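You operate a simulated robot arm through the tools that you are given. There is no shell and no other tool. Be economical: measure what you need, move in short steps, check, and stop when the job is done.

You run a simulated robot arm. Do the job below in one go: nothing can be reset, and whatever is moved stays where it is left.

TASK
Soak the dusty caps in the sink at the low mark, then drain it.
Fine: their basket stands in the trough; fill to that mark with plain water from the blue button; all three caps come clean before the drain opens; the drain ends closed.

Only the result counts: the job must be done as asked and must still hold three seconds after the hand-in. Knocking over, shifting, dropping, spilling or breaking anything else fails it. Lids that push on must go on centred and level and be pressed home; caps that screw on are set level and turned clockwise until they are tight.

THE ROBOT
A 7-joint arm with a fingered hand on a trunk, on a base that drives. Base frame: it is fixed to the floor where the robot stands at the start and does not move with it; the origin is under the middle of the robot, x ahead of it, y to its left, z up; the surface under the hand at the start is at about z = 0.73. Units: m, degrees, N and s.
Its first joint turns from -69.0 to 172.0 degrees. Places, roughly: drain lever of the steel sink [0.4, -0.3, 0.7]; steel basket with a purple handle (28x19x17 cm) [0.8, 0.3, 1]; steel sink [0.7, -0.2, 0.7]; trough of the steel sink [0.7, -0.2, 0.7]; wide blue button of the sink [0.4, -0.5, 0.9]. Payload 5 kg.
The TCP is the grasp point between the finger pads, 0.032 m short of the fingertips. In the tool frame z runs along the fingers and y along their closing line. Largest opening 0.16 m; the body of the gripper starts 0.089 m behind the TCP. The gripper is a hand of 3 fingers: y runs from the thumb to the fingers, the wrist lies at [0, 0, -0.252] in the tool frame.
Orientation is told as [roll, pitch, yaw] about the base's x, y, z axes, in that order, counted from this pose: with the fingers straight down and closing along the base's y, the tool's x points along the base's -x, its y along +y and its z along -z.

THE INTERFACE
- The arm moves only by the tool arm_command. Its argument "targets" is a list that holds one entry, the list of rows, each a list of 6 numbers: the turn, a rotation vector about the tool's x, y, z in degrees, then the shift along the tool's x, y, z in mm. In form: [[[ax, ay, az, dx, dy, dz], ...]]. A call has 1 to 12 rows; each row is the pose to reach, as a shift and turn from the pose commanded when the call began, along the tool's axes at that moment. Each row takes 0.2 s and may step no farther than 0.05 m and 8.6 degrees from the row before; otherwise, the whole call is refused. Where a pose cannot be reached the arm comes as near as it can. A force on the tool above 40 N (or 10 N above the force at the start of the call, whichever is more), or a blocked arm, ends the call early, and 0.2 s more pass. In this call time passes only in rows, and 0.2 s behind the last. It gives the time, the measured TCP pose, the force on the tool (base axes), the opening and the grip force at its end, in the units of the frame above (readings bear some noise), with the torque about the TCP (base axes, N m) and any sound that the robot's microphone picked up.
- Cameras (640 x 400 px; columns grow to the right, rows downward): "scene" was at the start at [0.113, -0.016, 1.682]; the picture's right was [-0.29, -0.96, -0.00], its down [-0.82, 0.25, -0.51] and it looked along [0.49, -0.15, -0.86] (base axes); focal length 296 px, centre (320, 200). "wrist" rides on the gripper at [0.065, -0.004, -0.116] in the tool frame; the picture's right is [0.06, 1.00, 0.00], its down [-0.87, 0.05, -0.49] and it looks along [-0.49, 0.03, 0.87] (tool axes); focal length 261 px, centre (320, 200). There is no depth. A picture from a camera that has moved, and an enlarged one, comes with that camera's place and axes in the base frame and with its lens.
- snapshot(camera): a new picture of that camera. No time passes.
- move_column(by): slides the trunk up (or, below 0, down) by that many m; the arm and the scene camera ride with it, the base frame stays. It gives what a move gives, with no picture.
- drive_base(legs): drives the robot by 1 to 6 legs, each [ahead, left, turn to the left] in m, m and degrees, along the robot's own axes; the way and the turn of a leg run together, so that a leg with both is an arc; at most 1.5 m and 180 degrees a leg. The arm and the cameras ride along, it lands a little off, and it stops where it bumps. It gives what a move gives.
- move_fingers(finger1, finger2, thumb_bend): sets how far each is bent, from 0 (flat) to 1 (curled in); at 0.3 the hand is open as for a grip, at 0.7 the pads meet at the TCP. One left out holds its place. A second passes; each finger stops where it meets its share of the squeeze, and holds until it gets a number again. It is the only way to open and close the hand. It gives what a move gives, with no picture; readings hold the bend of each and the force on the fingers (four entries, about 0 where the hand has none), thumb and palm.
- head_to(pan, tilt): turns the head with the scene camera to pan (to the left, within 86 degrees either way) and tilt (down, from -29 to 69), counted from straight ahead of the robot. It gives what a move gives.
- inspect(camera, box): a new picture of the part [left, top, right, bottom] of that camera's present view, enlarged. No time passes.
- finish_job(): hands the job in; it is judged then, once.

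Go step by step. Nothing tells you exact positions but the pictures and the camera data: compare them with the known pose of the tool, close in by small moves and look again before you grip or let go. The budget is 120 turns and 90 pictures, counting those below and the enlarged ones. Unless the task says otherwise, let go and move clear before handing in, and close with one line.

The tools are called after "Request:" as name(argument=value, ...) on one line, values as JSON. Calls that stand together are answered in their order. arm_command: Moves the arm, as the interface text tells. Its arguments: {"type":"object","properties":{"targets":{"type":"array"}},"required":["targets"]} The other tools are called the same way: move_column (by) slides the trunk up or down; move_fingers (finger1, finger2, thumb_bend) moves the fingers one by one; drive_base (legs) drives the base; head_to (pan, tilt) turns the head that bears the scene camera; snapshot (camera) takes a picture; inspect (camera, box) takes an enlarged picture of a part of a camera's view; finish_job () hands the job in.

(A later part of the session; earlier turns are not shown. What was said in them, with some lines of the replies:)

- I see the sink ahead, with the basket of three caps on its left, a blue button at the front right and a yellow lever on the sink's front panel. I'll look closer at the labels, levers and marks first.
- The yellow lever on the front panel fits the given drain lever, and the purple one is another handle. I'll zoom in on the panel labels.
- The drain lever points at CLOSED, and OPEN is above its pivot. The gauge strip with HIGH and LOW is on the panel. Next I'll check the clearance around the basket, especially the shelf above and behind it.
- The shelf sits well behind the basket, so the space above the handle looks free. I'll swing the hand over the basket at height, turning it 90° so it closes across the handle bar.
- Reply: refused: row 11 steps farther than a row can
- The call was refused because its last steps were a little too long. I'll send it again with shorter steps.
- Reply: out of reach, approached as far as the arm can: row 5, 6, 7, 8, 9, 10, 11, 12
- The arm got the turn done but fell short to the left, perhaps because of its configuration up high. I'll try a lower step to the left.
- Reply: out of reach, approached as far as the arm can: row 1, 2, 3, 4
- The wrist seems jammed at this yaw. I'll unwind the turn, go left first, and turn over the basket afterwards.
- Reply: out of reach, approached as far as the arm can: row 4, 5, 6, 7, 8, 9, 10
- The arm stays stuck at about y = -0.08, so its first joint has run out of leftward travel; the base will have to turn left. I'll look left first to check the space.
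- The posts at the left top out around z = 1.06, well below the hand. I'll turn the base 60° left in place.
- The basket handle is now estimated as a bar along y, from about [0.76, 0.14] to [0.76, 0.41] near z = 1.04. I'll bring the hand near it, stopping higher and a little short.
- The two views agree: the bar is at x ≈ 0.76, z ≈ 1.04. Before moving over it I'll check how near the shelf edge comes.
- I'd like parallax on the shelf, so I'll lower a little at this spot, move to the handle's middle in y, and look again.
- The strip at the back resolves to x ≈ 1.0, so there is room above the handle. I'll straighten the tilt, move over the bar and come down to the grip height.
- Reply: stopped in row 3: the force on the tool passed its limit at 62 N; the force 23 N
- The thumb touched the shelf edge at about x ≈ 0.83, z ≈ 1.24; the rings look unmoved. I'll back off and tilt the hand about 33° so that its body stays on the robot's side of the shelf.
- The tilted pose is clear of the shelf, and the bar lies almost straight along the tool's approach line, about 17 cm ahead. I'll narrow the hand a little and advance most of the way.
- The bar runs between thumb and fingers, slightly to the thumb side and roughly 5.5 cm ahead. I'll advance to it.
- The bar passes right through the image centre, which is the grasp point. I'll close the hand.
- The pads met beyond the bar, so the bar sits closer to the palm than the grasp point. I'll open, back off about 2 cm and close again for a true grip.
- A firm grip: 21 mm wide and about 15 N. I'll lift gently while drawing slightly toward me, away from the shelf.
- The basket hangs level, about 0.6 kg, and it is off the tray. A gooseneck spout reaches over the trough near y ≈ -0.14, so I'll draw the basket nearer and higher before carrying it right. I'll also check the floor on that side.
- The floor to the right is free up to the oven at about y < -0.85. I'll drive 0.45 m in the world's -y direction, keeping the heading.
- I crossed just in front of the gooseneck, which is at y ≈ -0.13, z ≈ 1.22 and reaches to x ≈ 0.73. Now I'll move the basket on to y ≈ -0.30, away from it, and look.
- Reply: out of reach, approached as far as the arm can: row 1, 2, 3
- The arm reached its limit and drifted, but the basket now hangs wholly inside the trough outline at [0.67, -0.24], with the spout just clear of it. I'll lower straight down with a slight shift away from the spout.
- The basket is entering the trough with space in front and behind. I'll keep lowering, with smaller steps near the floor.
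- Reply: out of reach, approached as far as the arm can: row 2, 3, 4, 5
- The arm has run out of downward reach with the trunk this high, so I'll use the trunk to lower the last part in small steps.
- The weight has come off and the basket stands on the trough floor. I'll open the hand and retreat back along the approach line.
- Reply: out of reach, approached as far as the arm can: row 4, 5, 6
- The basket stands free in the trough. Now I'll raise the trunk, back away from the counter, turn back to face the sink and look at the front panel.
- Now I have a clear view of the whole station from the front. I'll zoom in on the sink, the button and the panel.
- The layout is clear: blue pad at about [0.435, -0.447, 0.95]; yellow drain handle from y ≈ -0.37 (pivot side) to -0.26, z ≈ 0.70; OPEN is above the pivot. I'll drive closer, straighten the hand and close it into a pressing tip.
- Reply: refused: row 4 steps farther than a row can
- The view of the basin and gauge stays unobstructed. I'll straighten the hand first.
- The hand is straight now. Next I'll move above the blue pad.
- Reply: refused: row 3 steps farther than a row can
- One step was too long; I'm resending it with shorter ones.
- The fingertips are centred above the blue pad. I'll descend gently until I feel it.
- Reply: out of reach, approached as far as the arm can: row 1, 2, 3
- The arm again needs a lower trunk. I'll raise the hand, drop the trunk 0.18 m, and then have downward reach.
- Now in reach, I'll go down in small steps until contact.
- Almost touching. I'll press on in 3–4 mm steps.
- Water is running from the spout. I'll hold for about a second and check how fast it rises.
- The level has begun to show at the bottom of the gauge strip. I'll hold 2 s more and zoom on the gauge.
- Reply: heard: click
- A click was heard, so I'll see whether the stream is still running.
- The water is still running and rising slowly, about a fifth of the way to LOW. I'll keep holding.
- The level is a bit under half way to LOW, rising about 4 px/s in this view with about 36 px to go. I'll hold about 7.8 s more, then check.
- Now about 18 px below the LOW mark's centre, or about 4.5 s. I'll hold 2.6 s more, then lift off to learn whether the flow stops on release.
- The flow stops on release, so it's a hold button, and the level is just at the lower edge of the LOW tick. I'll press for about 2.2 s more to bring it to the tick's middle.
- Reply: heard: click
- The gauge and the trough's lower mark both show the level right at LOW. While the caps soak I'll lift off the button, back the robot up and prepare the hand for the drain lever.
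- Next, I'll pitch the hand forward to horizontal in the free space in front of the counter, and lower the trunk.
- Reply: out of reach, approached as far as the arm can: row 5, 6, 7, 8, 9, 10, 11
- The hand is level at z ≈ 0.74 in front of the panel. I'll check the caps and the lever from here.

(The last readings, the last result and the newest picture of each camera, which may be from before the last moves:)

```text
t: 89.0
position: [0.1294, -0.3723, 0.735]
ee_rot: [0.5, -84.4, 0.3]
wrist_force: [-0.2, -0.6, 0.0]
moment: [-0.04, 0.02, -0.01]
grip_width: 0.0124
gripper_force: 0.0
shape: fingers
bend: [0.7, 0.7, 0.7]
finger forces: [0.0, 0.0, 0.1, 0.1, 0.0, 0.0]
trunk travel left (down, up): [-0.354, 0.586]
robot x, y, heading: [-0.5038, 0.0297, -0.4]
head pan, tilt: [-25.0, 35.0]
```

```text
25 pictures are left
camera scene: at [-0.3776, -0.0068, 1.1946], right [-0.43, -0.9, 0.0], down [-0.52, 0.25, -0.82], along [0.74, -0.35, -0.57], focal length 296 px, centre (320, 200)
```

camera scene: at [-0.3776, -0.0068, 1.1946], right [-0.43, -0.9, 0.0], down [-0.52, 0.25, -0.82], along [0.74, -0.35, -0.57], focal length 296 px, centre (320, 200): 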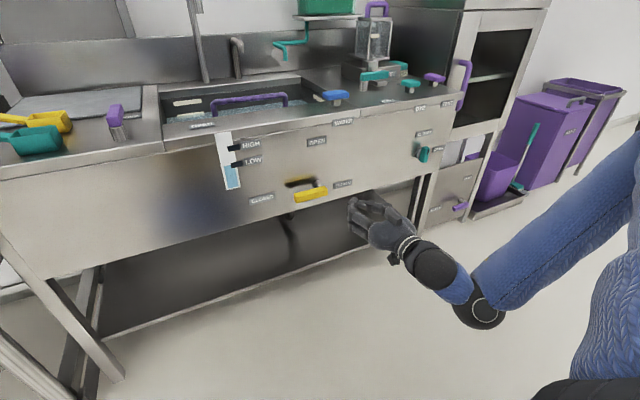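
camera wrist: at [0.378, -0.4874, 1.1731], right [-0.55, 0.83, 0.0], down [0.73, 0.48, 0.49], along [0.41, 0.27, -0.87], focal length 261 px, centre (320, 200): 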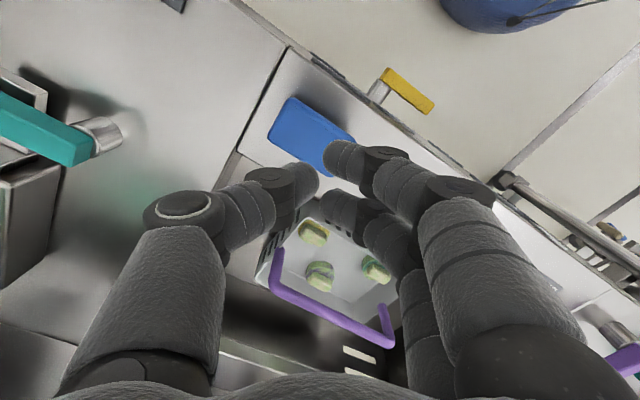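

This gives a straight view of the panel. I'll zoom in on the lever and gauge.

Request:
inspect(camera="scene", box=[210, 110, 390, 230])

```text
3.33 times, centred on (300, 170) of scene
camera zoom: at [-0.3776, -0.0068, 1.1946], right [-0.43, -0.9, 0.0], down [-0.52, 0.25, -0.82], along [0.74, -0.35, -0.57], focal length 985 px, centre (387, 300)
```

zoom: 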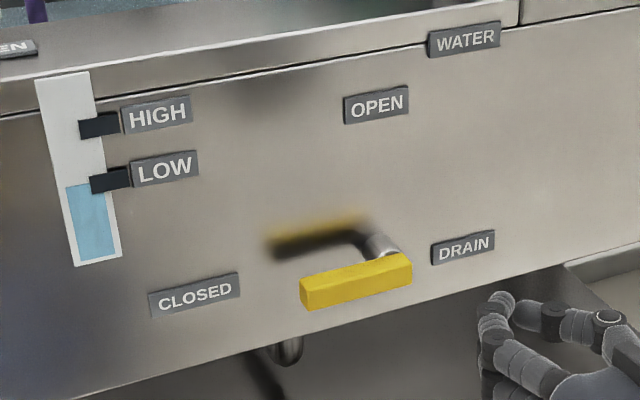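

The level sits exactly at LOW, and the pivot is about [y -0.355, z 0.69] with OPEN straight above it. Before opening I must confirm that all three caps are clean, so I'll raise the trunk for a look into the trough.

Request:
move_column(by=0.5)

Request:
head_to(pan=-15, tilt=45)

Request:
inspect(camera="scene", box=[220, 70, 400, 190])

```text
refused: 0.5 is not a number from -0.4 to 0.4
```

```text
t: 89.7
position: [0.1284, -0.3707, 0.7364]
ee_rot: [0.5, -84.4, 0.1]
wrist_force: [0.1, 0.0, 0.3]
moment: [-0.02, 0.0, 0.0]
grip_width: 0.012
gripper_force: 0.1
shape: fingers
bend: [0.7, 0.7, 0.7]
finger forces: [0.0, 0.1, 0.1, 0.0, 0.1, 0.0]
trunk travel left (down, up): [-0.354, 0.586]
robot x, y, heading: [-0.5072, 0.0303, -0.3]
head pan, tilt: [-15.0, 45.0]
```

```text
3.33 times, centred on (310, 130) of scene
camera zoom: at [-0.3787, 0.0092, 1.1799], right [-0.27, -0.96, 0.0], down [-0.68, 0.19, -0.71], along [0.68, -0.19, -0.71], focal length 985 px, centre (353, 433)
```

zoom: 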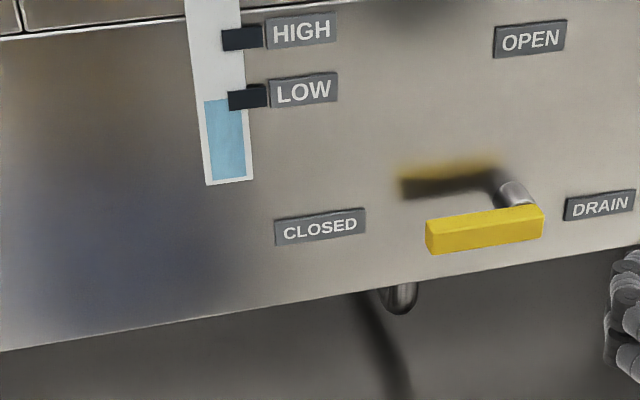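

The trunk step was over its limit; I'll raise it by 0.4 m and look.

Request:
move_column(by=0.4)

Request:
inspect(camera="scene", box=[220, 60, 400, 200])

```text
t: 93.5
position: [0.1284, -0.3726, 1.1374]
ee_rot: [0.6, -84.4, 0.0]
wrist_force: [0.2, 0.0, -1.0]
moment: [0.01, 0.05, -0.01]
grip_width: 0.0122
gripper_force: 0.1
shape: fingers
bend: [0.7, 0.7, 0.7]
finger forces: [0.0, 0.0, 0.0, 0.0, 0.0, 0.1]
trunk travel left (down, up): [-0.754, 0.186]
robot x, y, heading: [-0.5068, 0.0275, -0.5]
head pan, tilt: [-15.0, 45.0]
```

```text
2.86 times, centred on (310, 130) of scene
camera zoom: at [-0.3786, 0.0091, 1.5798], right [-0.27, -0.96, 0.0], down [-0.68, 0.19, -0.71], along [0.68, -0.19, -0.71], focal length 844 px, centre (349, 400)
```

zoom: 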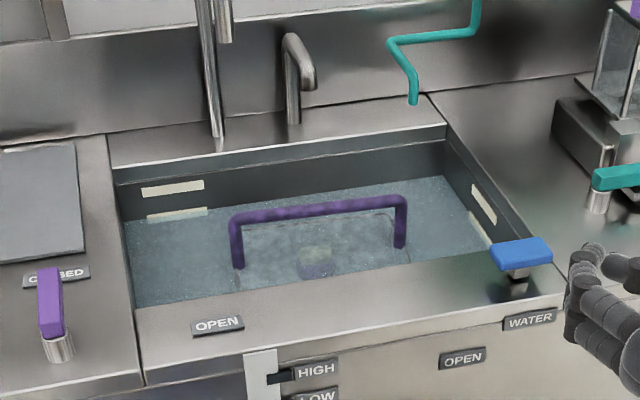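

The middle cap still looks greenish with a purple tint, and the front two are hidden. I'll raise the trunk and move closer for a steeper view while they soak.

Request:
move_column(by=0.18)

Request:
drive_base(legs=[[0.2, 0, 0]])

Request:
inspect(camera="scene", box=[220, 100, 400, 240])

```text
t: 95.5
position: [0.1279, -0.3722, 1.3157]
ee_rot: [0.6, -84.4, 0.1]
wrist_force: [0.0, -0.5, 0.0]
moment: [-0.01, 0.02, 0.01]
grip_width: 0.012
gripper_force: 0.1
shape: fingers
bend: [0.7, 0.7, 0.7]
finger forces: [0.0, 0.0, 0.1, 0.0, 0.0, 0.1]
trunk travel left (down, up): [-0.934, 0.006]
robot x, y, heading: [-0.5059, 0.0264, -0.7]
head pan, tilt: [-15.0, 45.0]
```

```text
t: 97.1
position: [0.3299, -0.3742, 1.316]
ee_rot: [0.5, -84.4, 0.1]
wrist_force: [0.3, -0.2, -0.2]
moment: [0.0, -0.01, -0.01]
grip_width: 0.0123
gripper_force: 0.0
shape: fingers
bend: [0.7, 0.7, 0.7]
finger forces: [0.0, 0.1, 0.1, 0.1, 0.0, 0.1]
trunk travel left (down, up): [-0.934, 0.006]
robot x, y, heading: [-0.3026, 0.0258, -0.9]
head pan, tilt: [-15.0, 45.0]
```

```text
2.86 times, centred on (310, 170) of scene
camera zoom: at [-0.1764, 0.007, 1.7598], right [-0.27, -0.96, 0.0], down [-0.68, 0.19, -0.71], along [0.68, -0.19, -0.71], focal length 844 px, centre (349, 286)
```

zoom: 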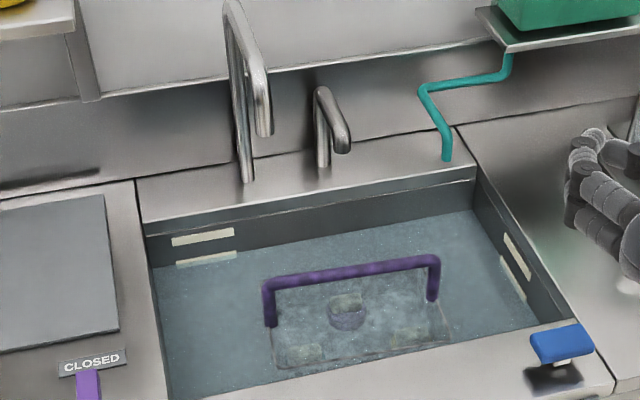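

The caps are changing: the green dust is fading, and the front ones are faint. I'll wait several seconds and zoom in more.

Request:
arm_command(targets=[[[0, 0, 0, 0, 0, 0], [0, 0, 0, 0, 0, 0], [0, 0, 0, 0, 0, 0], [0, 0, 0, 0, 0, 0], [0, 0, 0, 0, 0, 0], [0, 0, 0, 0, 0, 0], [0, 0, 0, 0, 0, 0], [0, 0, 0, 0, 0, 0], [0, 0, 0, 0, 0, 0], [0, 0, 0, 0, 0, 0], [0, 0, 0, 0, 0, 0], [0, 0, 0, 0, 0, 0]]])

Request:
arm_command(targets=[[[0, 0, 0, 0, 0, 0], [0, 0, 0, 0, 0, 0], [0, 0, 0, 0, 0, 0], [0, 0, 0, 0, 0, 0], [0, 0, 0, 0, 0, 0], [0, 0, 0, 0, 0, 0], [0, 0, 0, 0, 0, 0], [0, 0, 0, 0, 0, 0], [0, 0, 0, 0, 0, 0], [0, 0, 0, 0, 0, 0], [0, 0, 0, 0, 0, 0], [0, 0, 0, 0, 0, 0]]])

Request:
arm_command(targets=[[[0, 0, 0, 0, 0, 0], [0, 0, 0, 0, 0, 0], [0, 0, 0, 0, 0, 0], [0, 0, 0, 0, 0, 0], [0, 0, 0, 0, 0, 0], [0, 0, 0, 0, 0, 0], [0, 0, 0, 0, 0, 0], [0, 0, 0, 0, 0, 0], [0, 0, 0, 0, 0, 0], [0, 0, 0, 0, 0, 0], [0, 0, 0, 0, 0, 0], [0, 0, 0, 0, 0, 0]]])

Request:
inspect(camera="scene", box=[285, 150, 365, 210])

```text
t: 99.7
position: [0.3284, -0.3742, 1.3178]
ee_rot: [0.5, -84.4, 0.0]
wrist_force: [-0.2, -0.2, -0.4]
moment: [0.03, -0.01, -0.01]
grip_width: 0.0123
gripper_force: 0.1
shape: fingers
bend: [0.7, 0.7, 0.7]
finger forces: [0.1, 0.0, 0.0, 0.0, 0.1, 0.1]
trunk travel left (down, up): [-0.934, 0.006]
robot x, y, heading: [-0.3013, 0.0261, -0.7]
head pan, tilt: [-15.0, 45.0]
```

```text
t: 102.3
position: [0.3297, -0.3743, 1.3176]
ee_rot: [0.5, -84.3, 0.0]
wrist_force: [0.1, -0.1, 0.3]
moment: [0.02, 0.0, -0.01]
grip_width: 0.0123
gripper_force: 0.1
shape: fingers
bend: [0.7, 0.7, 0.7]
finger forces: [0.0, 0.0, 0.1, 0.1, 0.0, 0.1]
trunk travel left (down, up): [-0.934, 0.006]
robot x, y, heading: [-0.3022, 0.0263, -0.8]
head pan, tilt: [-15.0, 45.0]
```

```text
t: 104.9
position: [0.3282, -0.3743, 1.316]
ee_rot: [0.6, -84.3, 0.0]
wrist_force: [0.6, 0.8, -1.0]
moment: [-0.01, -0.01, 0.02]
grip_width: 0.0121
gripper_force: 0.0
shape: fingers
bend: [0.7, 0.7, 0.7]
finger forces: [0.1, 0.0, 0.0, 0.0, 0.0, 0.1]
trunk travel left (down, up): [-0.934, 0.006]
robot x, y, heading: [-0.3059, 0.0271, -0.8]
head pan, tilt: [-15.0, 45.0]
```

```text
6.67 times, centred on (325, 180) of scene
camera zoom: at [-0.1774, 0.007, 1.7598], right [-0.27, -0.96, 0.0], down [-0.68, 0.19, -0.71], along [0.68, -0.19, -0.71], focal length 1970 px, centre (287, 333)
```

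zoom: 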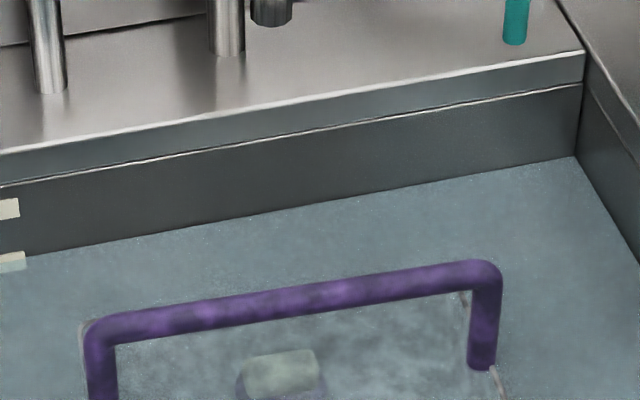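

I framed it too high; I'll aim the zoom at the caps themselves.

Request:
inspect(camera="scene", box=[288, 185, 368, 235])

```text
8.00 times, centred on (328, 210) of scene
camera zoom: at [-0.1774, 0.007, 1.7598], right [-0.27, -0.96, 0.0], down [-0.68, 0.19, -0.71], along [0.68, -0.19, -0.71], focal length 2364 px, centre (256, 120)
```

zoom: 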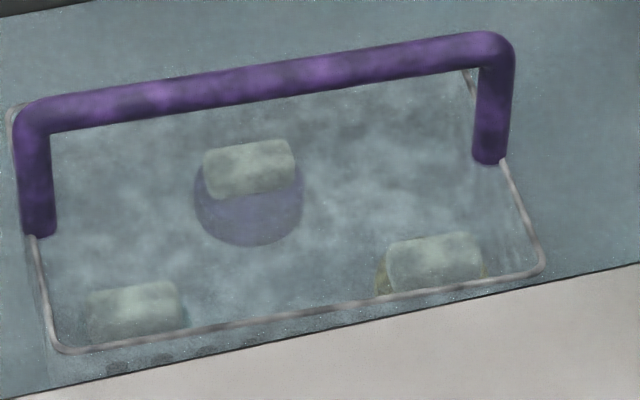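

The dust is nearly gone: the middle cap's base is now purple and the knobs are pale. I'll wait some more and compare.

Request:
arm_command(targets=[[[0, 0, 0, 0, 0, 0], [0, 0, 0, 0, 0, 0], [0, 0, 0, 0, 0, 0], [0, 0, 0, 0, 0, 0], [0, 0, 0, 0, 0, 0], [0, 0, 0, 0, 0, 0], [0, 0, 0, 0, 0, 0], [0, 0, 0, 0, 0, 0], [0, 0, 0, 0, 0, 0], [0, 0, 0, 0, 0, 0], [0, 0, 0, 0, 0, 0], [0, 0, 0, 0, 0, 0]]])

Request:
arm_command(targets=[[[0, 0, 0, 0, 0, 0], [0, 0, 0, 0, 0, 0], [0, 0, 0, 0, 0, 0], [0, 0, 0, 0, 0, 0], [0, 0, 0, 0, 0, 0], [0, 0, 0, 0, 0, 0], [0, 0, 0, 0, 0, 0], [0, 0, 0, 0, 0, 0], [0, 0, 0, 0, 0, 0], [0, 0, 0, 0, 0, 0], [0, 0, 0, 0, 0, 0], [0, 0, 0, 0, 0, 0]]])

Request:
arm_command(targets=[[[0, 0, 0, 0, 0, 0], [0, 0, 0, 0, 0, 0], [0, 0, 0, 0, 0, 0], [0, 0, 0, 0, 0, 0], [0, 0, 0, 0, 0, 0], [0, 0, 0, 0, 0, 0], [0, 0, 0, 0, 0, 0], [0, 0, 0, 0, 0, 0], [0, 0, 0, 0, 0, 0], [0, 0, 0, 0, 0, 0], [0, 0, 0, 0, 0, 0], [0, 0, 0, 0, 0, 0]]])

Request:
inspect(camera="scene", box=[288, 185, 368, 235])

```text
t: 107.5
position: [0.3286, -0.3745, 1.3171]
ee_rot: [0.5, -84.5, 0.0]
wrist_force: [-0.3, 0.6, 0.1]
moment: [0.01, -0.02, 0.01]
grip_width: 0.0123
gripper_force: 0.1
shape: fingers
bend: [0.7, 0.7, 0.7]
finger forces: [0.0, 0.0, 0.0, 0.0, 0.1, 0.0]
trunk travel left (down, up): [-0.934, 0.006]
robot x, y, heading: [-0.3046, 0.0282, -0.6]
head pan, tilt: [-15.0, 45.0]
```

```text
t: 110.1
position: [0.3285, -0.3735, 1.3163]
ee_rot: [0.5, -84.4, -0.1]
wrist_force: [-0.4, -0.2, -0.1]
moment: [0.02, 0.02, -0.04]
grip_width: 0.0121
gripper_force: 0.0
shape: fingers
bend: [0.7, 0.7, 0.7]
finger forces: [0.0, 0.0, 0.1, 0.0, 0.1, 0.0]
trunk travel left (down, up): [-0.934, 0.006]
robot x, y, heading: [-0.3082, 0.0246, -0.7]
head pan, tilt: [-15.0, 45.0]
```

```text
t: 112.7
position: [0.3284, -0.3746, 1.3163]
ee_rot: [0.6, -84.5, 0.0]
wrist_force: [0.0, 0.3, 0.0]
moment: [-0.03, -0.03, -0.02]
grip_width: 0.0119
gripper_force: 0.1
shape: fingers
bend: [0.7, 0.7, 0.7]
finger forces: [0.0, 0.0, 0.0, 0.0, 0.0, 0.0]
trunk travel left (down, up): [-0.934, 0.006]
robot x, y, heading: [-0.3077, 0.025, -0.7]
head pan, tilt: [-15.0, 45.0]
```

```text
8.00 times, centred on (328, 210) of scene
camera zoom: at [-0.1774, 0.007, 1.7598], right [-0.27, -0.96, 0.0], down [-0.68, 0.19, -0.71], along [0.68, -0.19, -0.71], focal length 2364 px, centre (256, 120)
```

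zoom: 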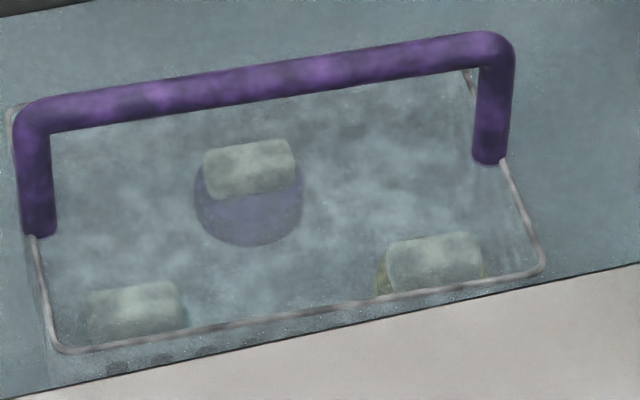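

There's no further change in 8 s: purple, teal and yellow bases with pale knobs, so the caps are clean. Now back to the lever: back up and lower the trunk.

Request:
drive_base(legs=[[-0.2, 0, 0]])

Request:
move_column(by=-0.4)

Request:
move_column(by=-0.18)

Request:
head_to(pan=-25, tilt=35)

```text
t: 114.4
position: [0.1216, -0.3737, 1.3172]
ee_rot: [0.6, -84.5, 0.0]
wrist_force: [0.1, 0.7, 0.1]
moment: [0.0, 0.01, 0.03]
grip_width: 0.0123
gripper_force: 0.1
shape: fingers
bend: [0.7, 0.7, 0.7]
finger forces: [0.0, 0.1, 0.1, 0.0, 0.1, 0.0]
trunk travel left (down, up): [-0.934, 0.006]
robot x, y, heading: [-0.5079, 0.0294, -0.5]
head pan, tilt: [-15.0, 45.0]
```

```text
t: 118.2
position: [0.1223, -0.372, 0.9173]
ee_rot: [0.5, -84.4, 0.0]
wrist_force: [0.2, -0.5, 0.7]
moment: [0.05, 0.03, 0.0]
grip_width: 0.0122
gripper_force: 0.1
shape: fingers
bend: [0.7, 0.7, 0.7]
finger forces: [0.1, 0.0, 0.0, 0.1, 0.0, 0.0]
trunk travel left (down, up): [-0.534, 0.406]
robot x, y, heading: [-0.5083, 0.0287, -0.6]
head pan, tilt: [-15.0, 45.0]
```

```text
t: 120.2
position: [0.1225, -0.3735, 0.7374]
ee_rot: [0.5, -84.4, 0.0]
wrist_force: [-0.7, 0.6, 0.5]
moment: [0.0, 0.0, 0.02]
grip_width: 0.0124
gripper_force: 0.0
shape: fingers
bend: [0.7, 0.7, 0.7]
finger forces: [0.1, 0.0, 0.0, 0.1, 0.0, 0.0]
trunk travel left (down, up): [-0.354, 0.586]
robot x, y, heading: [-0.5075, 0.0252, -0.9]
head pan, tilt: [-15.0, 45.0]
```

```text
t: 120.9
position: [0.1225, -0.3735, 0.7375]
ee_rot: [0.6, -84.4, -0.1]
wrist_force: [0.9, 0.2, -0.1]
moment: [-0.04, 0.02, -0.03]
grip_width: 0.012
gripper_force: 0.1
shape: fingers
bend: [0.7, 0.7, 0.7]
finger forces: [0.0, 0.0, 0.0, 0.1, 0.1, 0.1]
trunk travel left (down, up): [-0.354, 0.586]
robot x, y, heading: [-0.512, 0.0296, -0.7]
head pan, tilt: [-25.0, 35.0]
```

I'll lower to below the handle's height, then move sideways beneath its free end while still short of the panel.

Request:
move_column(by=-0.11)

Request:
arm_command(targets=[[[0, 0, 0, 0, 30, 20], [0, 0, 0, 0, 60, 45], [0, 0, 0, 0, 90, 70], [0, 0, 0, 0, 90, 100]]])

Request:
snapshot(camera="scene")

```text
t: 122.3
position: [0.1226, -0.3727, 0.6269]
ee_rot: [0.5, -84.4, 0.0]
wrist_force: [0.3, 0.0, 0.6]
moment: [0.02, 0.03, -0.01]
grip_width: 0.0125
gripper_force: 0.0
shape: fingers
bend: [0.7, 0.7, 0.7]
finger forces: [0.0, 0.1, 0.0, 0.1, 0.0, 0.0]
trunk travel left (down, up): [-0.244, 0.696]
robot x, y, heading: [-0.511, 0.0276, -0.9]
head pan, tilt: [-25.0, 35.0]
```

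```text
t: 123.3
position: [0.238, -0.3023, 0.6369]
ee_rot: [1.0, -83.7, -0.2]
wrist_force: [0.9, -0.6, -0.2]
moment: [-0.01, 0.01, 0.0]
grip_width: 0.0123
gripper_force: 0.1
shape: fingers
bend: [0.7, 0.7, 0.7]
finger forces: [0.0, 0.0, 0.1, 0.1, 0.1, 0.0]
out of reach, approached as far as the arm can: row 1, 2, 3, 4
trunk travel left (down, up): [-0.244, 0.696]
robot x, y, heading: [-0.5087, 0.0299, -0.7]
head pan, tilt: [-25.0, 35.0]
```

```text
17 pictures are left
camera scene: at [-0.3825, -0.0069, 1.0847], right [-0.43, -0.9, 0.0], down [-0.52, 0.25, -0.82], along [0.74, -0.36, -0.57], focal length 296 px, centre (320, 200)
```

scene: 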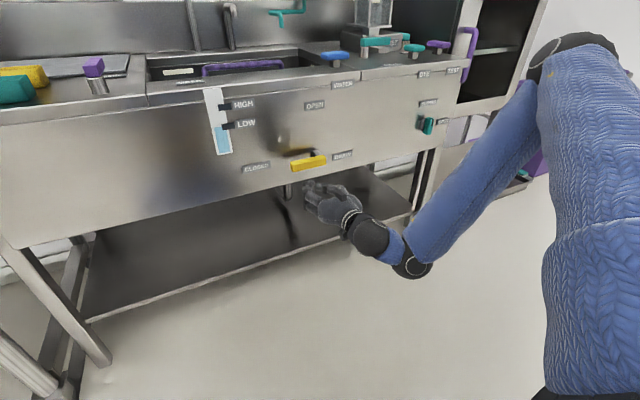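

The hand is just below and in front of the handle. I'll use the base to move in 7.5 cm so that the fingertips get under the bar.

Request:
drive_base(legs=[[0.075, 0.012, 0]])

Request:
inspect(camera="scene", box=[200, 70, 400, 220])

```text
t: 124.4
position: [0.3148, -0.29, 0.6364]
ee_rot: [1.0, -83.7, 0.1]
wrist_force: [-12.9, 2.8, -1.8]
moment: [-0.02, -0.21, -0.12]
grip_width: 0.0138
gripper_force: 8.2
shape: fingers
bend: [0.7, 0.81, 0.7]
finger forces: [0.0, 16.7, 0.0, 0.0, 0.0, 0.1]
trunk travel left (down, up): [-0.244, 0.696]
robot x, y, heading: [-0.4351, 0.0427, -0.5]
head pan, tilt: [-25.0, 35.0]
```

```text
2.67 times, centred on (300, 145) of scene
camera zoom: at [-0.3059, 0.0043, 1.0847], right [-0.43, -0.9, 0.0], down [-0.52, 0.25, -0.82], along [0.74, -0.35, -0.57], focal length 788 px, centre (373, 347)
```

zoom: 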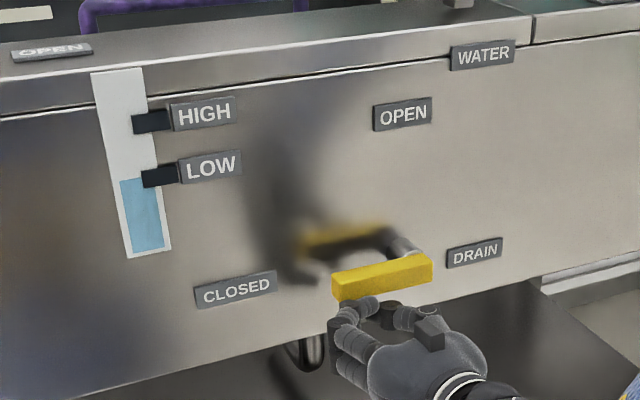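

One finger is pressing against the bar's or panel's front, so I'll back off and go a little lower before going under.

Request:
arm_command(targets=[[[0, 0, 0, 0, 0, -15], [0, 0, 0, 0, 0, -25]]])

Request:
inspect(camera="scene", box=[280, 130, 380, 210])

Request:
snapshot(camera="wrist")

```text
t: 125.0
position: [0.2918, -0.2954, 0.6418]
ee_rot: [1.0, -83.4, 0.3]
wrist_force: [0.9, 0.5, 0.4]
moment: [0.0, -0.03, -0.02]
grip_width: 0.0125
gripper_force: 0.0
shape: fingers
bend: [0.7, 0.7, 0.7]
finger forces: [0.0, 0.1, 0.0, 0.0, 0.0, 0.0]
out of reach, approached as far as the arm can: row 2
trunk travel left (down, up): [-0.244, 0.696]
robot x, y, heading: [-0.4348, 0.0357, -0.5]
head pan, tilt: [-25.0, 35.0]
```

```text
5.00 times, centred on (330, 170) of scene
camera zoom: at [-0.3053, 0.0044, 1.0847], right [-0.43, -0.9, 0.0], down [-0.52, 0.25, -0.82], along [0.74, -0.35, -0.57], focal length 1478 px, centre (270, 350)
```

zoom: 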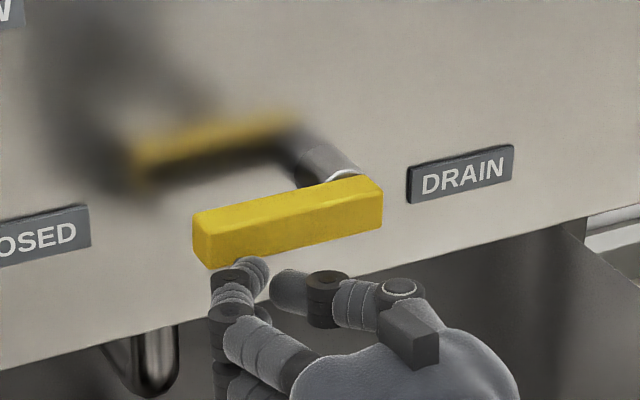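

```text
14 pictures are left
camera wrist: at [0.1694, -0.3019, 0.5921], right [-0.03, 1.0, -0.06], down [-0.39, 0.04, 0.92], along [0.92, 0.05, 0.39], focal length 261 px, centre (320, 200)
```

wrist: 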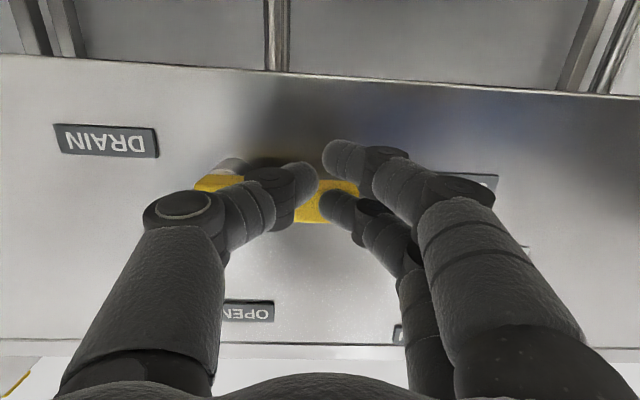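

By combining views, the bar is actually at x ≈ 0.35, z ≈ 0.67, so I was pushing on its front. I'll go 4.5 cm lower and then forward again.

Request:
move_column(by=-0.045)

Request:
drive_base(legs=[[0.046, 0.008, 0]])

Request:
inspect(camera="scene", box=[260, 100, 380, 190])

```text
t: 125.8
position: [0.2917, -0.2952, 0.5978]
ee_rot: [1.1, -83.4, 0.2]
wrist_force: [-0.4, -0.3, 0.0]
moment: [0.0, -0.01, 0.01]
grip_width: 0.0127
gripper_force: 0.0
shape: fingers
bend: [0.7, 0.7, 0.7]
finger forces: [0.1, 0.0, 0.1, 0.0, 0.1, 0.0]
trunk travel left (down, up): [-0.199, 0.741]
robot x, y, heading: [-0.433, 0.0399, -0.9]
head pan, tilt: [-25.0, 35.0]
```

```text
t: 126.8
position: [0.3385, -0.2869, 0.599]
ee_rot: [1.3, -83.4, 0.1]
wrist_force: [-0.4, -0.2, -0.2]
moment: [0.01, 0.0, 0.01]
grip_width: 0.0125
gripper_force: 0.1
shape: fingers
bend: [0.7, 0.7, 0.7]
finger forces: [0.1, 0.1, 0.1, 0.1, 0.0, 0.0]
trunk travel left (down, up): [-0.199, 0.741]
robot x, y, heading: [-0.3853, 0.0426, -0.6]
head pan, tilt: [-25.0, 35.0]
```

```text
4.44 times, centred on (320, 145) of scene
camera zoom: at [-0.2588, 0.0121, 1.0396], right [-0.43, -0.9, 0.0], down [-0.52, 0.25, -0.82], along [0.74, -0.35, -0.57], focal length 1313 px, centre (320, 444)
```

zoom: 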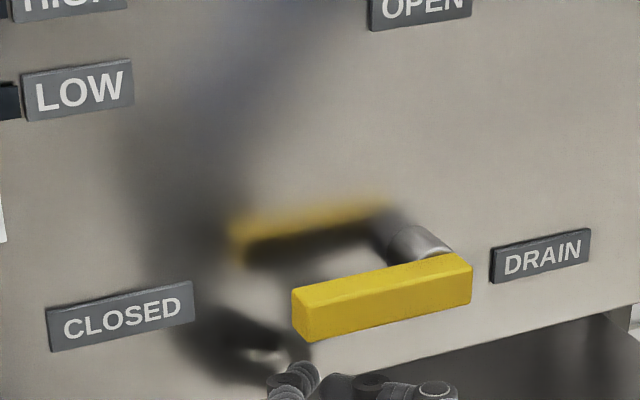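

The fingertips are now below the bar without contact. I'll raise in small steps to lift its free end.

Request:
move_column(by=0.03)

Request:
move_column(by=0.03)

Request:
inspect(camera="scene", box=[260, 100, 380, 190])

```text
t: 127.5
position: [0.3393, -0.2874, 0.6287]
ee_rot: [1.2, -83.4, 0.1]
wrist_force: [-0.8, -0.4, -0.2]
moment: [-0.01, -0.03, 0.0]
grip_width: 0.0122
gripper_force: 0.0
shape: fingers
bend: [0.7, 0.7, 0.7]
finger forces: [0.1, 0.1, 0.0, 0.0, 0.0, 0.1]
trunk travel left (down, up): [-0.229, 0.711]
robot x, y, heading: [-0.3855, 0.0445, -0.7]
head pan, tilt: [-25.0, 35.0]
```

```text
t: 128.3
position: [0.3392, -0.2877, 0.6578]
ee_rot: [1.4, -83.4, 0.0]
wrist_force: [0.2, 0.1, -0.3]
moment: [-0.03, -0.01, 0.03]
grip_width: 0.0123
gripper_force: 0.1
shape: fingers
bend: [0.7, 0.7, 0.7]
finger forces: [0.0, 0.0, 0.0, 0.1, 0.0, 0.1]
trunk travel left (down, up): [-0.259, 0.681]
robot x, y, heading: [-0.3869, 0.043, -0.5]
head pan, tilt: [-25.0, 35.0]
```

```text
4.44 times, centred on (320, 145) of scene
camera zoom: at [-0.2585, 0.0119, 1.0996], right [-0.43, -0.9, 0.0], down [-0.52, 0.25, -0.82], along [0.74, -0.35, -0.57], focal length 1313 px, centre (320, 444)
```

zoom: 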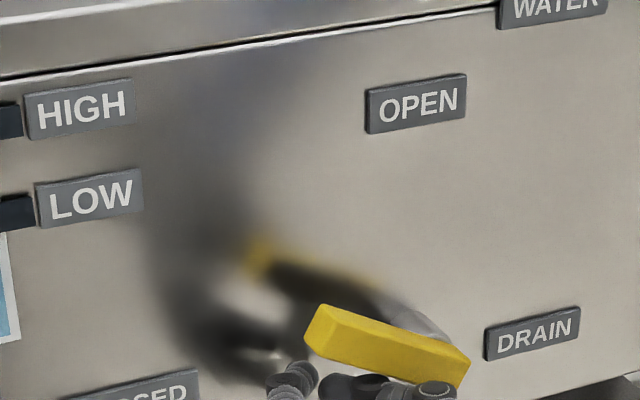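

The lever is turning up easily. I'll continue upward.

Request:
move_column(by=0.035)

Request:
drive_base(legs=[[0, -0.02, 0]])

Request:
move_column(by=0.03)

Request:
inspect(camera="scene", box=[240, 90, 400, 210])

```text
t: 129.1
position: [0.3391, -0.2879, 0.6921]
ee_rot: [1.3, -83.4, 0.0]
wrist_force: [-1.7, 0.1, 0.4]
moment: [0.02, 0.0, -0.03]
grip_width: 0.0121
gripper_force: 0.2
shape: fingers
bend: [0.7, 0.7, 0.7]
finger forces: [0.1, 0.0, 0.1, 0.0, 0.2, 0.0]
trunk travel left (down, up): [-0.294, 0.646]
robot x, y, heading: [-0.3867, 0.0496, -0.5]
head pan, tilt: [-25.0, 35.0]
```

```text
t: 129.8
position: [0.3383, -0.3086, 0.6935]
ee_rot: [0.9, -83.4, 0.4]
wrist_force: [-4.9, 6.4, 0.2]
moment: [-0.03, 0.0, -0.26]
grip_width: 0.0089
gripper_force: 3.5
shape: fingers
bend: [0.7, 0.7, 0.71]
finger forces: [0.0, 0.0, 0.0, 0.1, 7.3, 0.0]
trunk travel left (down, up): [-0.294, 0.646]
robot x, y, heading: [-0.385, 0.0283, -0.3]
head pan, tilt: [-25.0, 35.0]
```

```text
t: 130.6
position: [0.3384, -0.3069, 0.7237]
ee_rot: [1.2, -83.4, 0.2]
wrist_force: [-6.5, 5.8, 3.1]
moment: [-0.19, 0.0, -0.29]
grip_width: 0.0093
gripper_force: 4.7
shape: fingers
bend: [0.7, 0.7, 0.71]
finger forces: [0.0, 0.0, 0.0, 0.0, 8.6, 0.0]
trunk travel left (down, up): [-0.324, 0.616]
robot x, y, heading: [-0.3886, 0.0271, -0.3]
head pan, tilt: [-25.0, 35.0]
```

```text
3.33 times, centred on (320, 150) of scene
camera zoom: at [-0.2594, -0.0077, 1.1648], right [-0.43, -0.9, 0.0], down [-0.52, 0.25, -0.82], along [0.74, -0.35, -0.57], focal length 985 px, centre (320, 367)
```

zoom: 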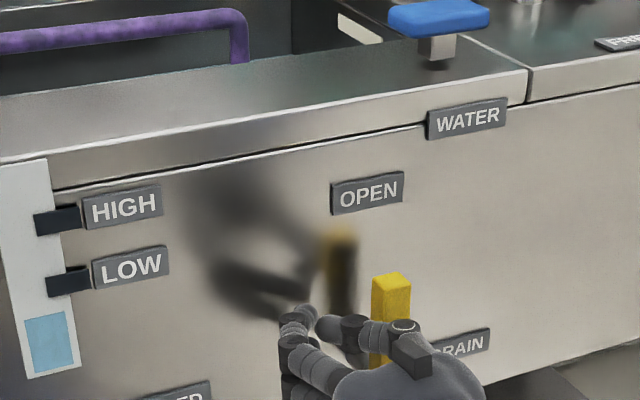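

The lever now points straight up at OPEN, and the gauge is already falling. I'll back off and go around to the lever's right side while it drains.

Request:
drive_base(legs=[[0, 0.012, 0], [-0.09, 0, 0], [0, -0.13, 0]])

Request:
inspect(camera="scene", box=[220, 70, 400, 220])

```text
t: 132.9
position: [0.2472, -0.426, 0.723]
ee_rot: [1.3, -83.4, -0.1]
wrist_force: [-1.1, -0.5, 0.2]
moment: [0.0, 0.01, -0.02]
grip_width: 0.0121
gripper_force: 0.0
shape: fingers
bend: [0.7, 0.7, 0.7]
finger forces: [0.0, 0.0, 0.0, 0.0, 0.0, 0.0]
trunk travel left (down, up): [-0.324, 0.616]
robot x, y, heading: [-0.4781, -0.0904, -0.6]
head pan, tilt: [-25.0, 35.0]
```

```text
2.67 times, centred on (310, 145) of scene
camera zoom: at [-0.3495, -0.125, 1.1646], right [-0.43, -0.9, 0.0], down [-0.52, 0.25, -0.82], along [0.74, -0.35, -0.57], focal length 788 px, centre (347, 347)
```

zoom: 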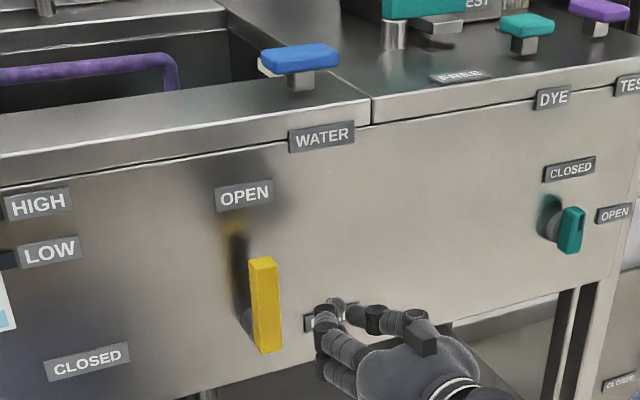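

The lever holds at OPEN and the hand is clear at its right. I'll turn the head to the gauge and wait for the drain.

Request:
head_to(pan=-5, tilt=30)

Request:
arm_command(targets=[[[0, 0, 0, 0, 0, 0], [0, 0, 0, 0, 0, 0], [0, 0, 0, 0, 0, 0], [0, 0, 0, 0, 0, 0], [0, 0, 0, 0, 0, 0], [0, 0, 0, 0, 0, 0], [0, 0, 0, 0, 0, 0], [0, 0, 0, 0, 0, 0], [0, 0, 0, 0, 0, 0], [0, 0, 0, 0, 0, 0], [0, 0, 0, 0, 0, 0], [0, 0, 0, 0, 0, 0]]])

Request:
arm_command(targets=[[[0, 0, 0, 0, 0, 0], [0, 0, 0, 0, 0, 0], [0, 0, 0, 0, 0, 0], [0, 0, 0, 0, 0, 0], [0, 0, 0, 0, 0, 0], [0, 0, 0, 0, 0, 0], [0, 0, 0, 0, 0, 0], [0, 0, 0, 0, 0, 0], [0, 0, 0, 0, 0, 0], [0, 0, 0, 0, 0, 0], [0, 0, 0, 0, 0, 0], [0, 0, 0, 0, 0, 0]]])

Request:
snapshot(camera="scene")

```text
t: 133.8
position: [0.2483, -0.4248, 0.7229]
ee_rot: [1.3, -83.4, 0.1]
wrist_force: [-1.0, 0.8, -0.2]
moment: [0.0, 0.03, 0.0]
grip_width: 0.0122
gripper_force: 0.1
shape: fingers
bend: [0.7, 0.7, 0.7]
finger forces: [0.0, 0.1, 0.0, 0.0, 0.0, 0.0]
trunk travel left (down, up): [-0.324, 0.616]
robot x, y, heading: [-0.4773, -0.0873, -0.4]
head pan, tilt: [-5.0, 30.0]
```

```text
t: 136.4
position: [0.2466, -0.4248, 0.7227]
ee_rot: [1.1, -83.4, 0.1]
wrist_force: [0.3, 0.5, 0.4]
moment: [0.0, -0.01, -0.02]
grip_width: 0.0119
gripper_force: 0.0
shape: fingers
bend: [0.7, 0.7, 0.7]
finger forces: [0.0, 0.0, 0.0, 0.0, 0.1, 0.0]
trunk travel left (down, up): [-0.324, 0.616]
robot x, y, heading: [-0.4742, -0.0872, -0.5]
head pan, tilt: [-5.0, 30.0]
```

```text
t: 139.0
position: [0.248, -0.4253, 0.7213]
ee_rot: [1.2, -83.4, 0.1]
wrist_force: [0.0, 0.6, 0.7]
moment: [0.01, -0.01, 0.0]
grip_width: 0.0117
gripper_force: 0.1
shape: fingers
bend: [0.7, 0.7, 0.7]
finger forces: [0.0, 0.1, 0.0, 0.0, 0.1, 0.1]
trunk travel left (down, up): [-0.324, 0.616]
robot x, y, heading: [-0.4781, -0.0931, -0.7]
head pan, tilt: [-5.0, 30.0]
```

```text
9 pictures are left
camera scene: at [-0.3389, -0.0954, 1.1724], right [-0.1, -0.99, 0.0], down [-0.5, 0.05, -0.87], along [0.86, -0.09, -0.5], focal length 296 px, centre (320, 200)
```

scene: 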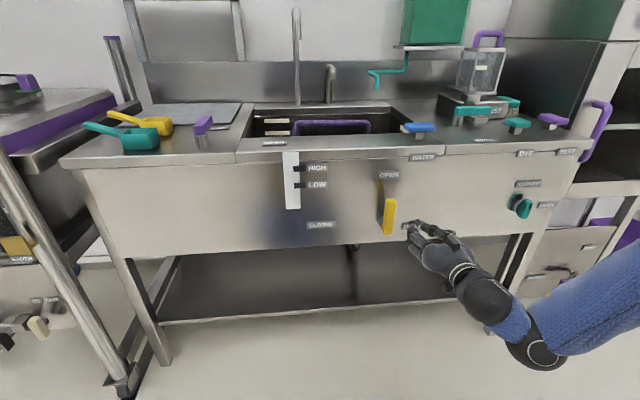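

The gauge strip is white all the way down, so the sink is empty. Now I'll go in at the lever's right side and push it left.

Request:
move_column(by=0.02)

Request:
drive_base(legs=[[0, -0.012, 0], [0.09, 0, 0]])

Request:
drive_base(legs=[[0, 0.045, 0]])

Request:
inspect(camera="scene", box=[270, 130, 450, 280])

```text
t: 139.6
position: [0.2473, -0.4255, 0.7423]
ee_rot: [1.2, -83.4, 0.0]
wrist_force: [0.0, 0.1, 0.6]
moment: [0.02, 0.03, -0.03]
grip_width: 0.012
gripper_force: 0.1
shape: fingers
bend: [0.7, 0.7, 0.7]
finger forces: [0.0, 0.1, 0.0, 0.0, 0.0, 0.1]
trunk travel left (down, up): [-0.344, 0.596]
robot x, y, heading: [-0.4781, -0.0908, -0.9]
head pan, tilt: [-5.0, 30.0]
```

```text
t: 141.1
position: [0.3388, -0.4382, 0.744]
ee_rot: [1.2, -83.3, 0.0]
wrist_force: [-0.6, -0.3, 0.1]
moment: [0.0, 0.0, 0.01]
grip_width: 0.012
gripper_force: 0.0
shape: fingers
bend: [0.7, 0.7, 0.7]
finger forces: [0.1, 0.1, 0.0, 0.1, 0.1, 0.1]
trunk travel left (down, up): [-0.344, 0.596]
robot x, y, heading: [-0.3859, -0.1014, -0.8]
head pan, tilt: [-5.0, 30.0]
```

```text
t: 142.0
position: [0.3387, -0.3932, 0.7434]
ee_rot: [0.9, -83.3, 0.3]
wrist_force: [-0.8, 0.1, 0.7]
moment: [-0.02, 0.02, -0.03]
grip_width: 0.0118
gripper_force: 0.1
shape: fingers
bend: [0.7, 0.7, 0.7]
finger forces: [0.1, 0.1, 0.0, 0.0, 0.0, 0.0]
trunk travel left (down, up): [-0.344, 0.596]
robot x, y, heading: [-0.3826, -0.0549, -0.6]
head pan, tilt: [-5.0, 30.0]
```

```text
2.67 times, centred on (360, 205) of scene
camera zoom: at [-0.2477, -0.0631, 1.1925], right [-0.1, -0.99, 0.0], down [-0.5, 0.05, -0.87], along [0.86, -0.09, -0.5], focal length 788 px, centre (213, 187)
```

zoom: 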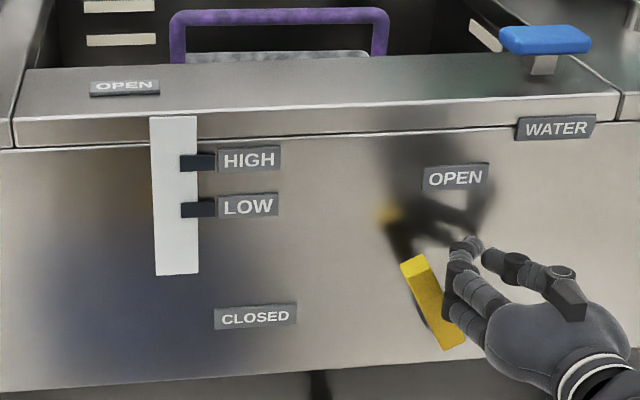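

The lever is swinging left, already about 30° from vertical. I'll push farther left, then down onto CLOSED.

Request:
drive_base(legs=[[0, 0.05, 0]])

Request:
move_column(by=-0.015)

Request:
drive_base(legs=[[0, 0.04, 0]])

Request:
inspect(camera="scene", box=[270, 130, 450, 280])

```text
t: 142.9
position: [0.339, -0.3434, 0.7427]
ee_rot: [1.0, -83.3, 0.4]
wrist_force: [-0.4, 0.3, 0.1]
moment: [-0.01, 0.02, 0.02]
grip_width: 0.0117
gripper_force: 0.1
shape: fingers
bend: [0.7, 0.7, 0.7]
finger forces: [0.0, 0.1, 0.1, 0.1, 0.0, 0.0]
trunk travel left (down, up): [-0.344, 0.596]
robot x, y, heading: [-0.3884, -0.0066, -0.9]
head pan, tilt: [-5.0, 30.0]
```

```text
t: 143.5
position: [0.3402, -0.3431, 0.7277]
ee_rot: [0.9, -83.3, 0.3]
wrist_force: [0.2, 0.3, 0.5]
moment: [0.0, 0.02, -0.03]
grip_width: 0.0115
gripper_force: 0.0
shape: fingers
bend: [0.7, 0.7, 0.7]
finger forces: [0.0, 0.1, 0.0, 0.0, 0.0, 0.0]
trunk travel left (down, up): [-0.329, 0.611]
robot x, y, heading: [-0.385, -0.0093, -0.7]
head pan, tilt: [-5.0, 30.0]
```

```text
t: 144.4
position: [0.3413, -0.3023, 0.7291]
ee_rot: [1.0, -83.5, 0.5]
wrist_force: [0.0, -0.6, 0.0]
moment: [-0.01, 0.01, -0.02]
grip_width: 0.0122
gripper_force: 0.1
shape: fingers
bend: [0.7, 0.7, 0.7]
finger forces: [0.0, 0.1, 0.1, 0.1, 0.0, 0.0]
trunk travel left (down, up): [-0.329, 0.611]
robot x, y, heading: [-0.384, 0.0308, -0.5]
head pan, tilt: [-5.0, 30.0]
```

```text
2.67 times, centred on (360, 205) of scene
camera zoom: at [-0.2464, 0.0268, 1.1775], right [-0.1, -1.0, 0.0], down [-0.5, 0.05, -0.87], along [0.86, -0.09, -0.5], focal length 788 px, centre (213, 187)
```

zoom: 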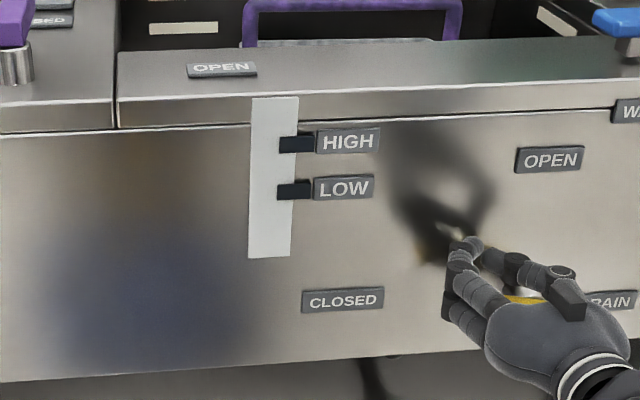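

The bar is nearly level beneath the fingers. I'll press down in small steps until it meets its stop.

Request:
move_column(by=-0.02)

Request:
move_column(by=-0.012)

```text
t: 145.1
position: [0.3402, -0.3023, 0.709]
ee_rot: [1.0, -83.4, 0.3]
wrist_force: [0.4, 0.8, -0.1]
moment: [0.0, 0.03, 0.01]
grip_width: 0.0121
gripper_force: 0.1
shape: fingers
bend: [0.7, 0.7, 0.7]
finger forces: [0.0, 0.0, 0.0, 0.0, 0.0, 0.0]
trunk travel left (down, up): [-0.309, 0.631]
robot x, y, heading: [-0.3811, 0.0315, -0.5]
head pan, tilt: [-5.0, 30.0]
```

```text
t: 145.7
position: [0.3412, -0.3017, 0.6993]
ee_rot: [2.0, -83.9, -0.6]
wrist_force: [4.3, -0.9, 33.4]
moment: [0.62, -0.46, -0.09]
grip_width: 0.0115
gripper_force: 16.4
shape: fingers
bend: [0.7, 0.7, 0.7]
finger forces: [32.9, 0.1, 0.1, 0.1, 0.0, 0.0]
trunk travel left (down, up): [-0.297, 0.643]
robot x, y, heading: [-0.3827, 0.0311, -0.6]
head pan, tilt: [-5.0, 30.0]
```

It met a firm stop at 33 N, so the lever is at its closed end. I'll ease off, back away and check.

Request:
move_column(by=0.03)

Request:
drive_base(legs=[[-0.15, 0, 0]])

Request:
move_column(by=0.4)

Request:
head_to(pan=-15, tilt=45)

Request:
inspect(camera="scene", box=[210, 70, 410, 230])

```text
t: 146.4
position: [0.3404, -0.3027, 0.7247]
ee_rot: [0.9, -83.3, 0.4]
wrist_force: [0.7, -1.0, 1.1]
moment: [0.01, 0.0, -0.01]
grip_width: 0.0123
gripper_force: 0.0
shape: fingers
bend: [0.7, 0.7, 0.7]
finger forces: [0.0, 0.0, 0.0, 0.0, 0.1, 0.0]
trunk travel left (down, up): [-0.327, 0.613]
robot x, y, heading: [-0.3883, 0.0287, -0.6]
head pan, tilt: [-5.0, 30.0]
```

```text
t: 147.8
position: [0.1884, -0.3037, 0.7261]
ee_rot: [1.1, -83.4, 0.1]
wrist_force: [0.3, 0.1, 0.3]
moment: [0.0, 0.0, 0.01]
grip_width: 0.0125
gripper_force: 0.1
shape: fingers
bend: [0.7, 0.7, 0.7]
finger forces: [0.1, 0.0, 0.0, 0.0, 0.0, 0.1]
trunk travel left (down, up): [-0.327, 0.613]
robot x, y, heading: [-0.5316, 0.0359, -0.8]
head pan, tilt: [-5.0, 30.0]
```

```text
t: 151.6
position: [0.1883, -0.303, 1.1259]
ee_rot: [1.1, -83.4, 0.0]
wrist_force: [-0.2, -0.1, -0.2]
moment: [0.0, 0.02, -0.03]
grip_width: 0.0126
gripper_force: 0.0
shape: fingers
bend: [0.7, 0.7, 0.7]
finger forces: [0.0, 0.0, 0.0, 0.0, 0.0, 0.0]
trunk travel left (down, up): [-0.727, 0.213]
robot x, y, heading: [-0.5317, 0.0357, -0.9]
head pan, tilt: [-5.0, 30.0]
```

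```text
t: 152.4
position: [0.1893, -0.3032, 1.1267]
ee_rot: [1.1, -83.4, 0.0]
wrist_force: [0.8, -0.4, 0.6]
moment: [-0.01, -0.02, 0.0]
grip_width: 0.0121
gripper_force: 0.0
shape: fingers
bend: [0.7, 0.7, 0.7]
finger forces: [0.1, 0.0, 0.0, 0.0, 0.0, 0.0]
trunk travel left (down, up): [-0.727, 0.213]
robot x, y, heading: [-0.5331, 0.0332, -0.8]
head pan, tilt: [-15.0, 45.0]
```

```text
2.50 times, centred on (310, 150) of scene
camera zoom: at [-0.4088, 0.015, 1.5529], right [-0.27, -0.96, 0.0], down [-0.68, 0.19, -0.71], along [0.68, -0.19, -0.71], focal length 739 px, centre (345, 325)
```

zoom: 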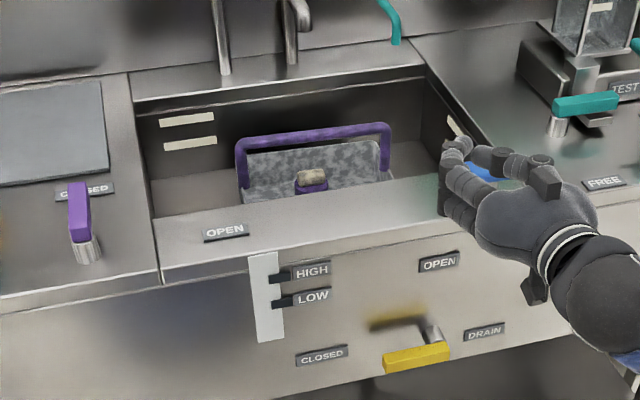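

The trough is empty, the lever is back at CLOSED and the middle cap is a clean purple. One last look from higher up to check all three caps.

Request:
move_column(by=0.2)

Request:
drive_base(legs=[[0.15, 0, 0]])

Request:
inspect(camera="scene", box=[270, 150, 390, 240])

```text
t: 154.6
position: [0.1883, -0.3044, 1.3268]
ee_rot: [1.2, -83.3, 0.0]
wrist_force: [-0.1, 0.8, 0.2]
moment: [0.0, 0.01, 0.0]
grip_width: 0.0123
gripper_force: 0.2
shape: fingers
bend: [0.7, 0.7, 0.7]
finger forces: [0.1, 0.0, 0.0, 0.1, 0.0, 0.1]
trunk travel left (down, up): [-0.927, 0.013]
robot x, y, heading: [-0.5322, 0.0343, -0.8]
head pan, tilt: [-15.0, 45.0]
```

```text
t: 155.9
position: [0.3376, -0.3027, 1.3261]
ee_rot: [1.0, -83.4, 0.2]
wrist_force: [0.5, -0.1, -1.7]
moment: [-0.01, 0.03, -0.01]
grip_width: 0.0125
gripper_force: 0.2
shape: fingers
bend: [0.7, 0.7, 0.7]
finger forces: [0.1, 0.0, 0.1, 0.0, 0.0, 0.1]
trunk travel left (down, up): [-0.927, 0.013]
robot x, y, heading: [-0.3867, 0.0289, -0.4]
head pan, tilt: [-15.0, 45.0]
```

```text
4.44 times, centred on (330, 195) of scene
camera zoom: at [-0.2603, 0.0135, 1.7529], right [-0.27, -0.96, 0.0], down [-0.68, 0.19, -0.71], along [0.68, -0.19, -0.71], focal length 1313 px, centre (276, 222)
```

zoom: 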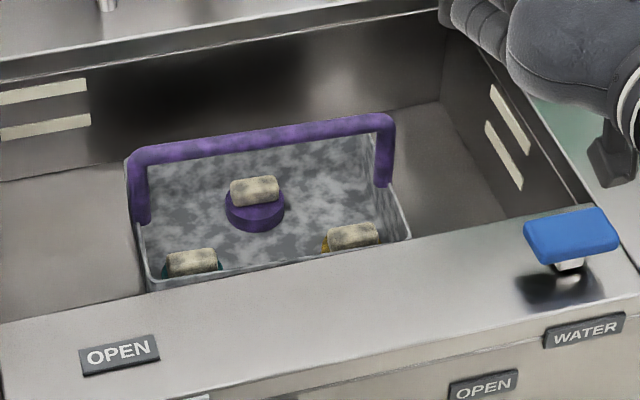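

All three caps are clean (purple, teal and yellow), the basket stands in the empty trough, the drain is closed and the hand is clear. I'm handing in.

Request:
finish_job()

```text
The job is handed in.
```

The caps' basket stands in the trough. I filled the sink to LOW with plain water from the blue button and let the caps soak until all three looked clean. I then drained it, and the drain lever is back at CLOSED. On the way to the basket the thumb bumped the shelf edge once, with a peak of 62 N; the rings on the shelf looked unmoved afterwards.
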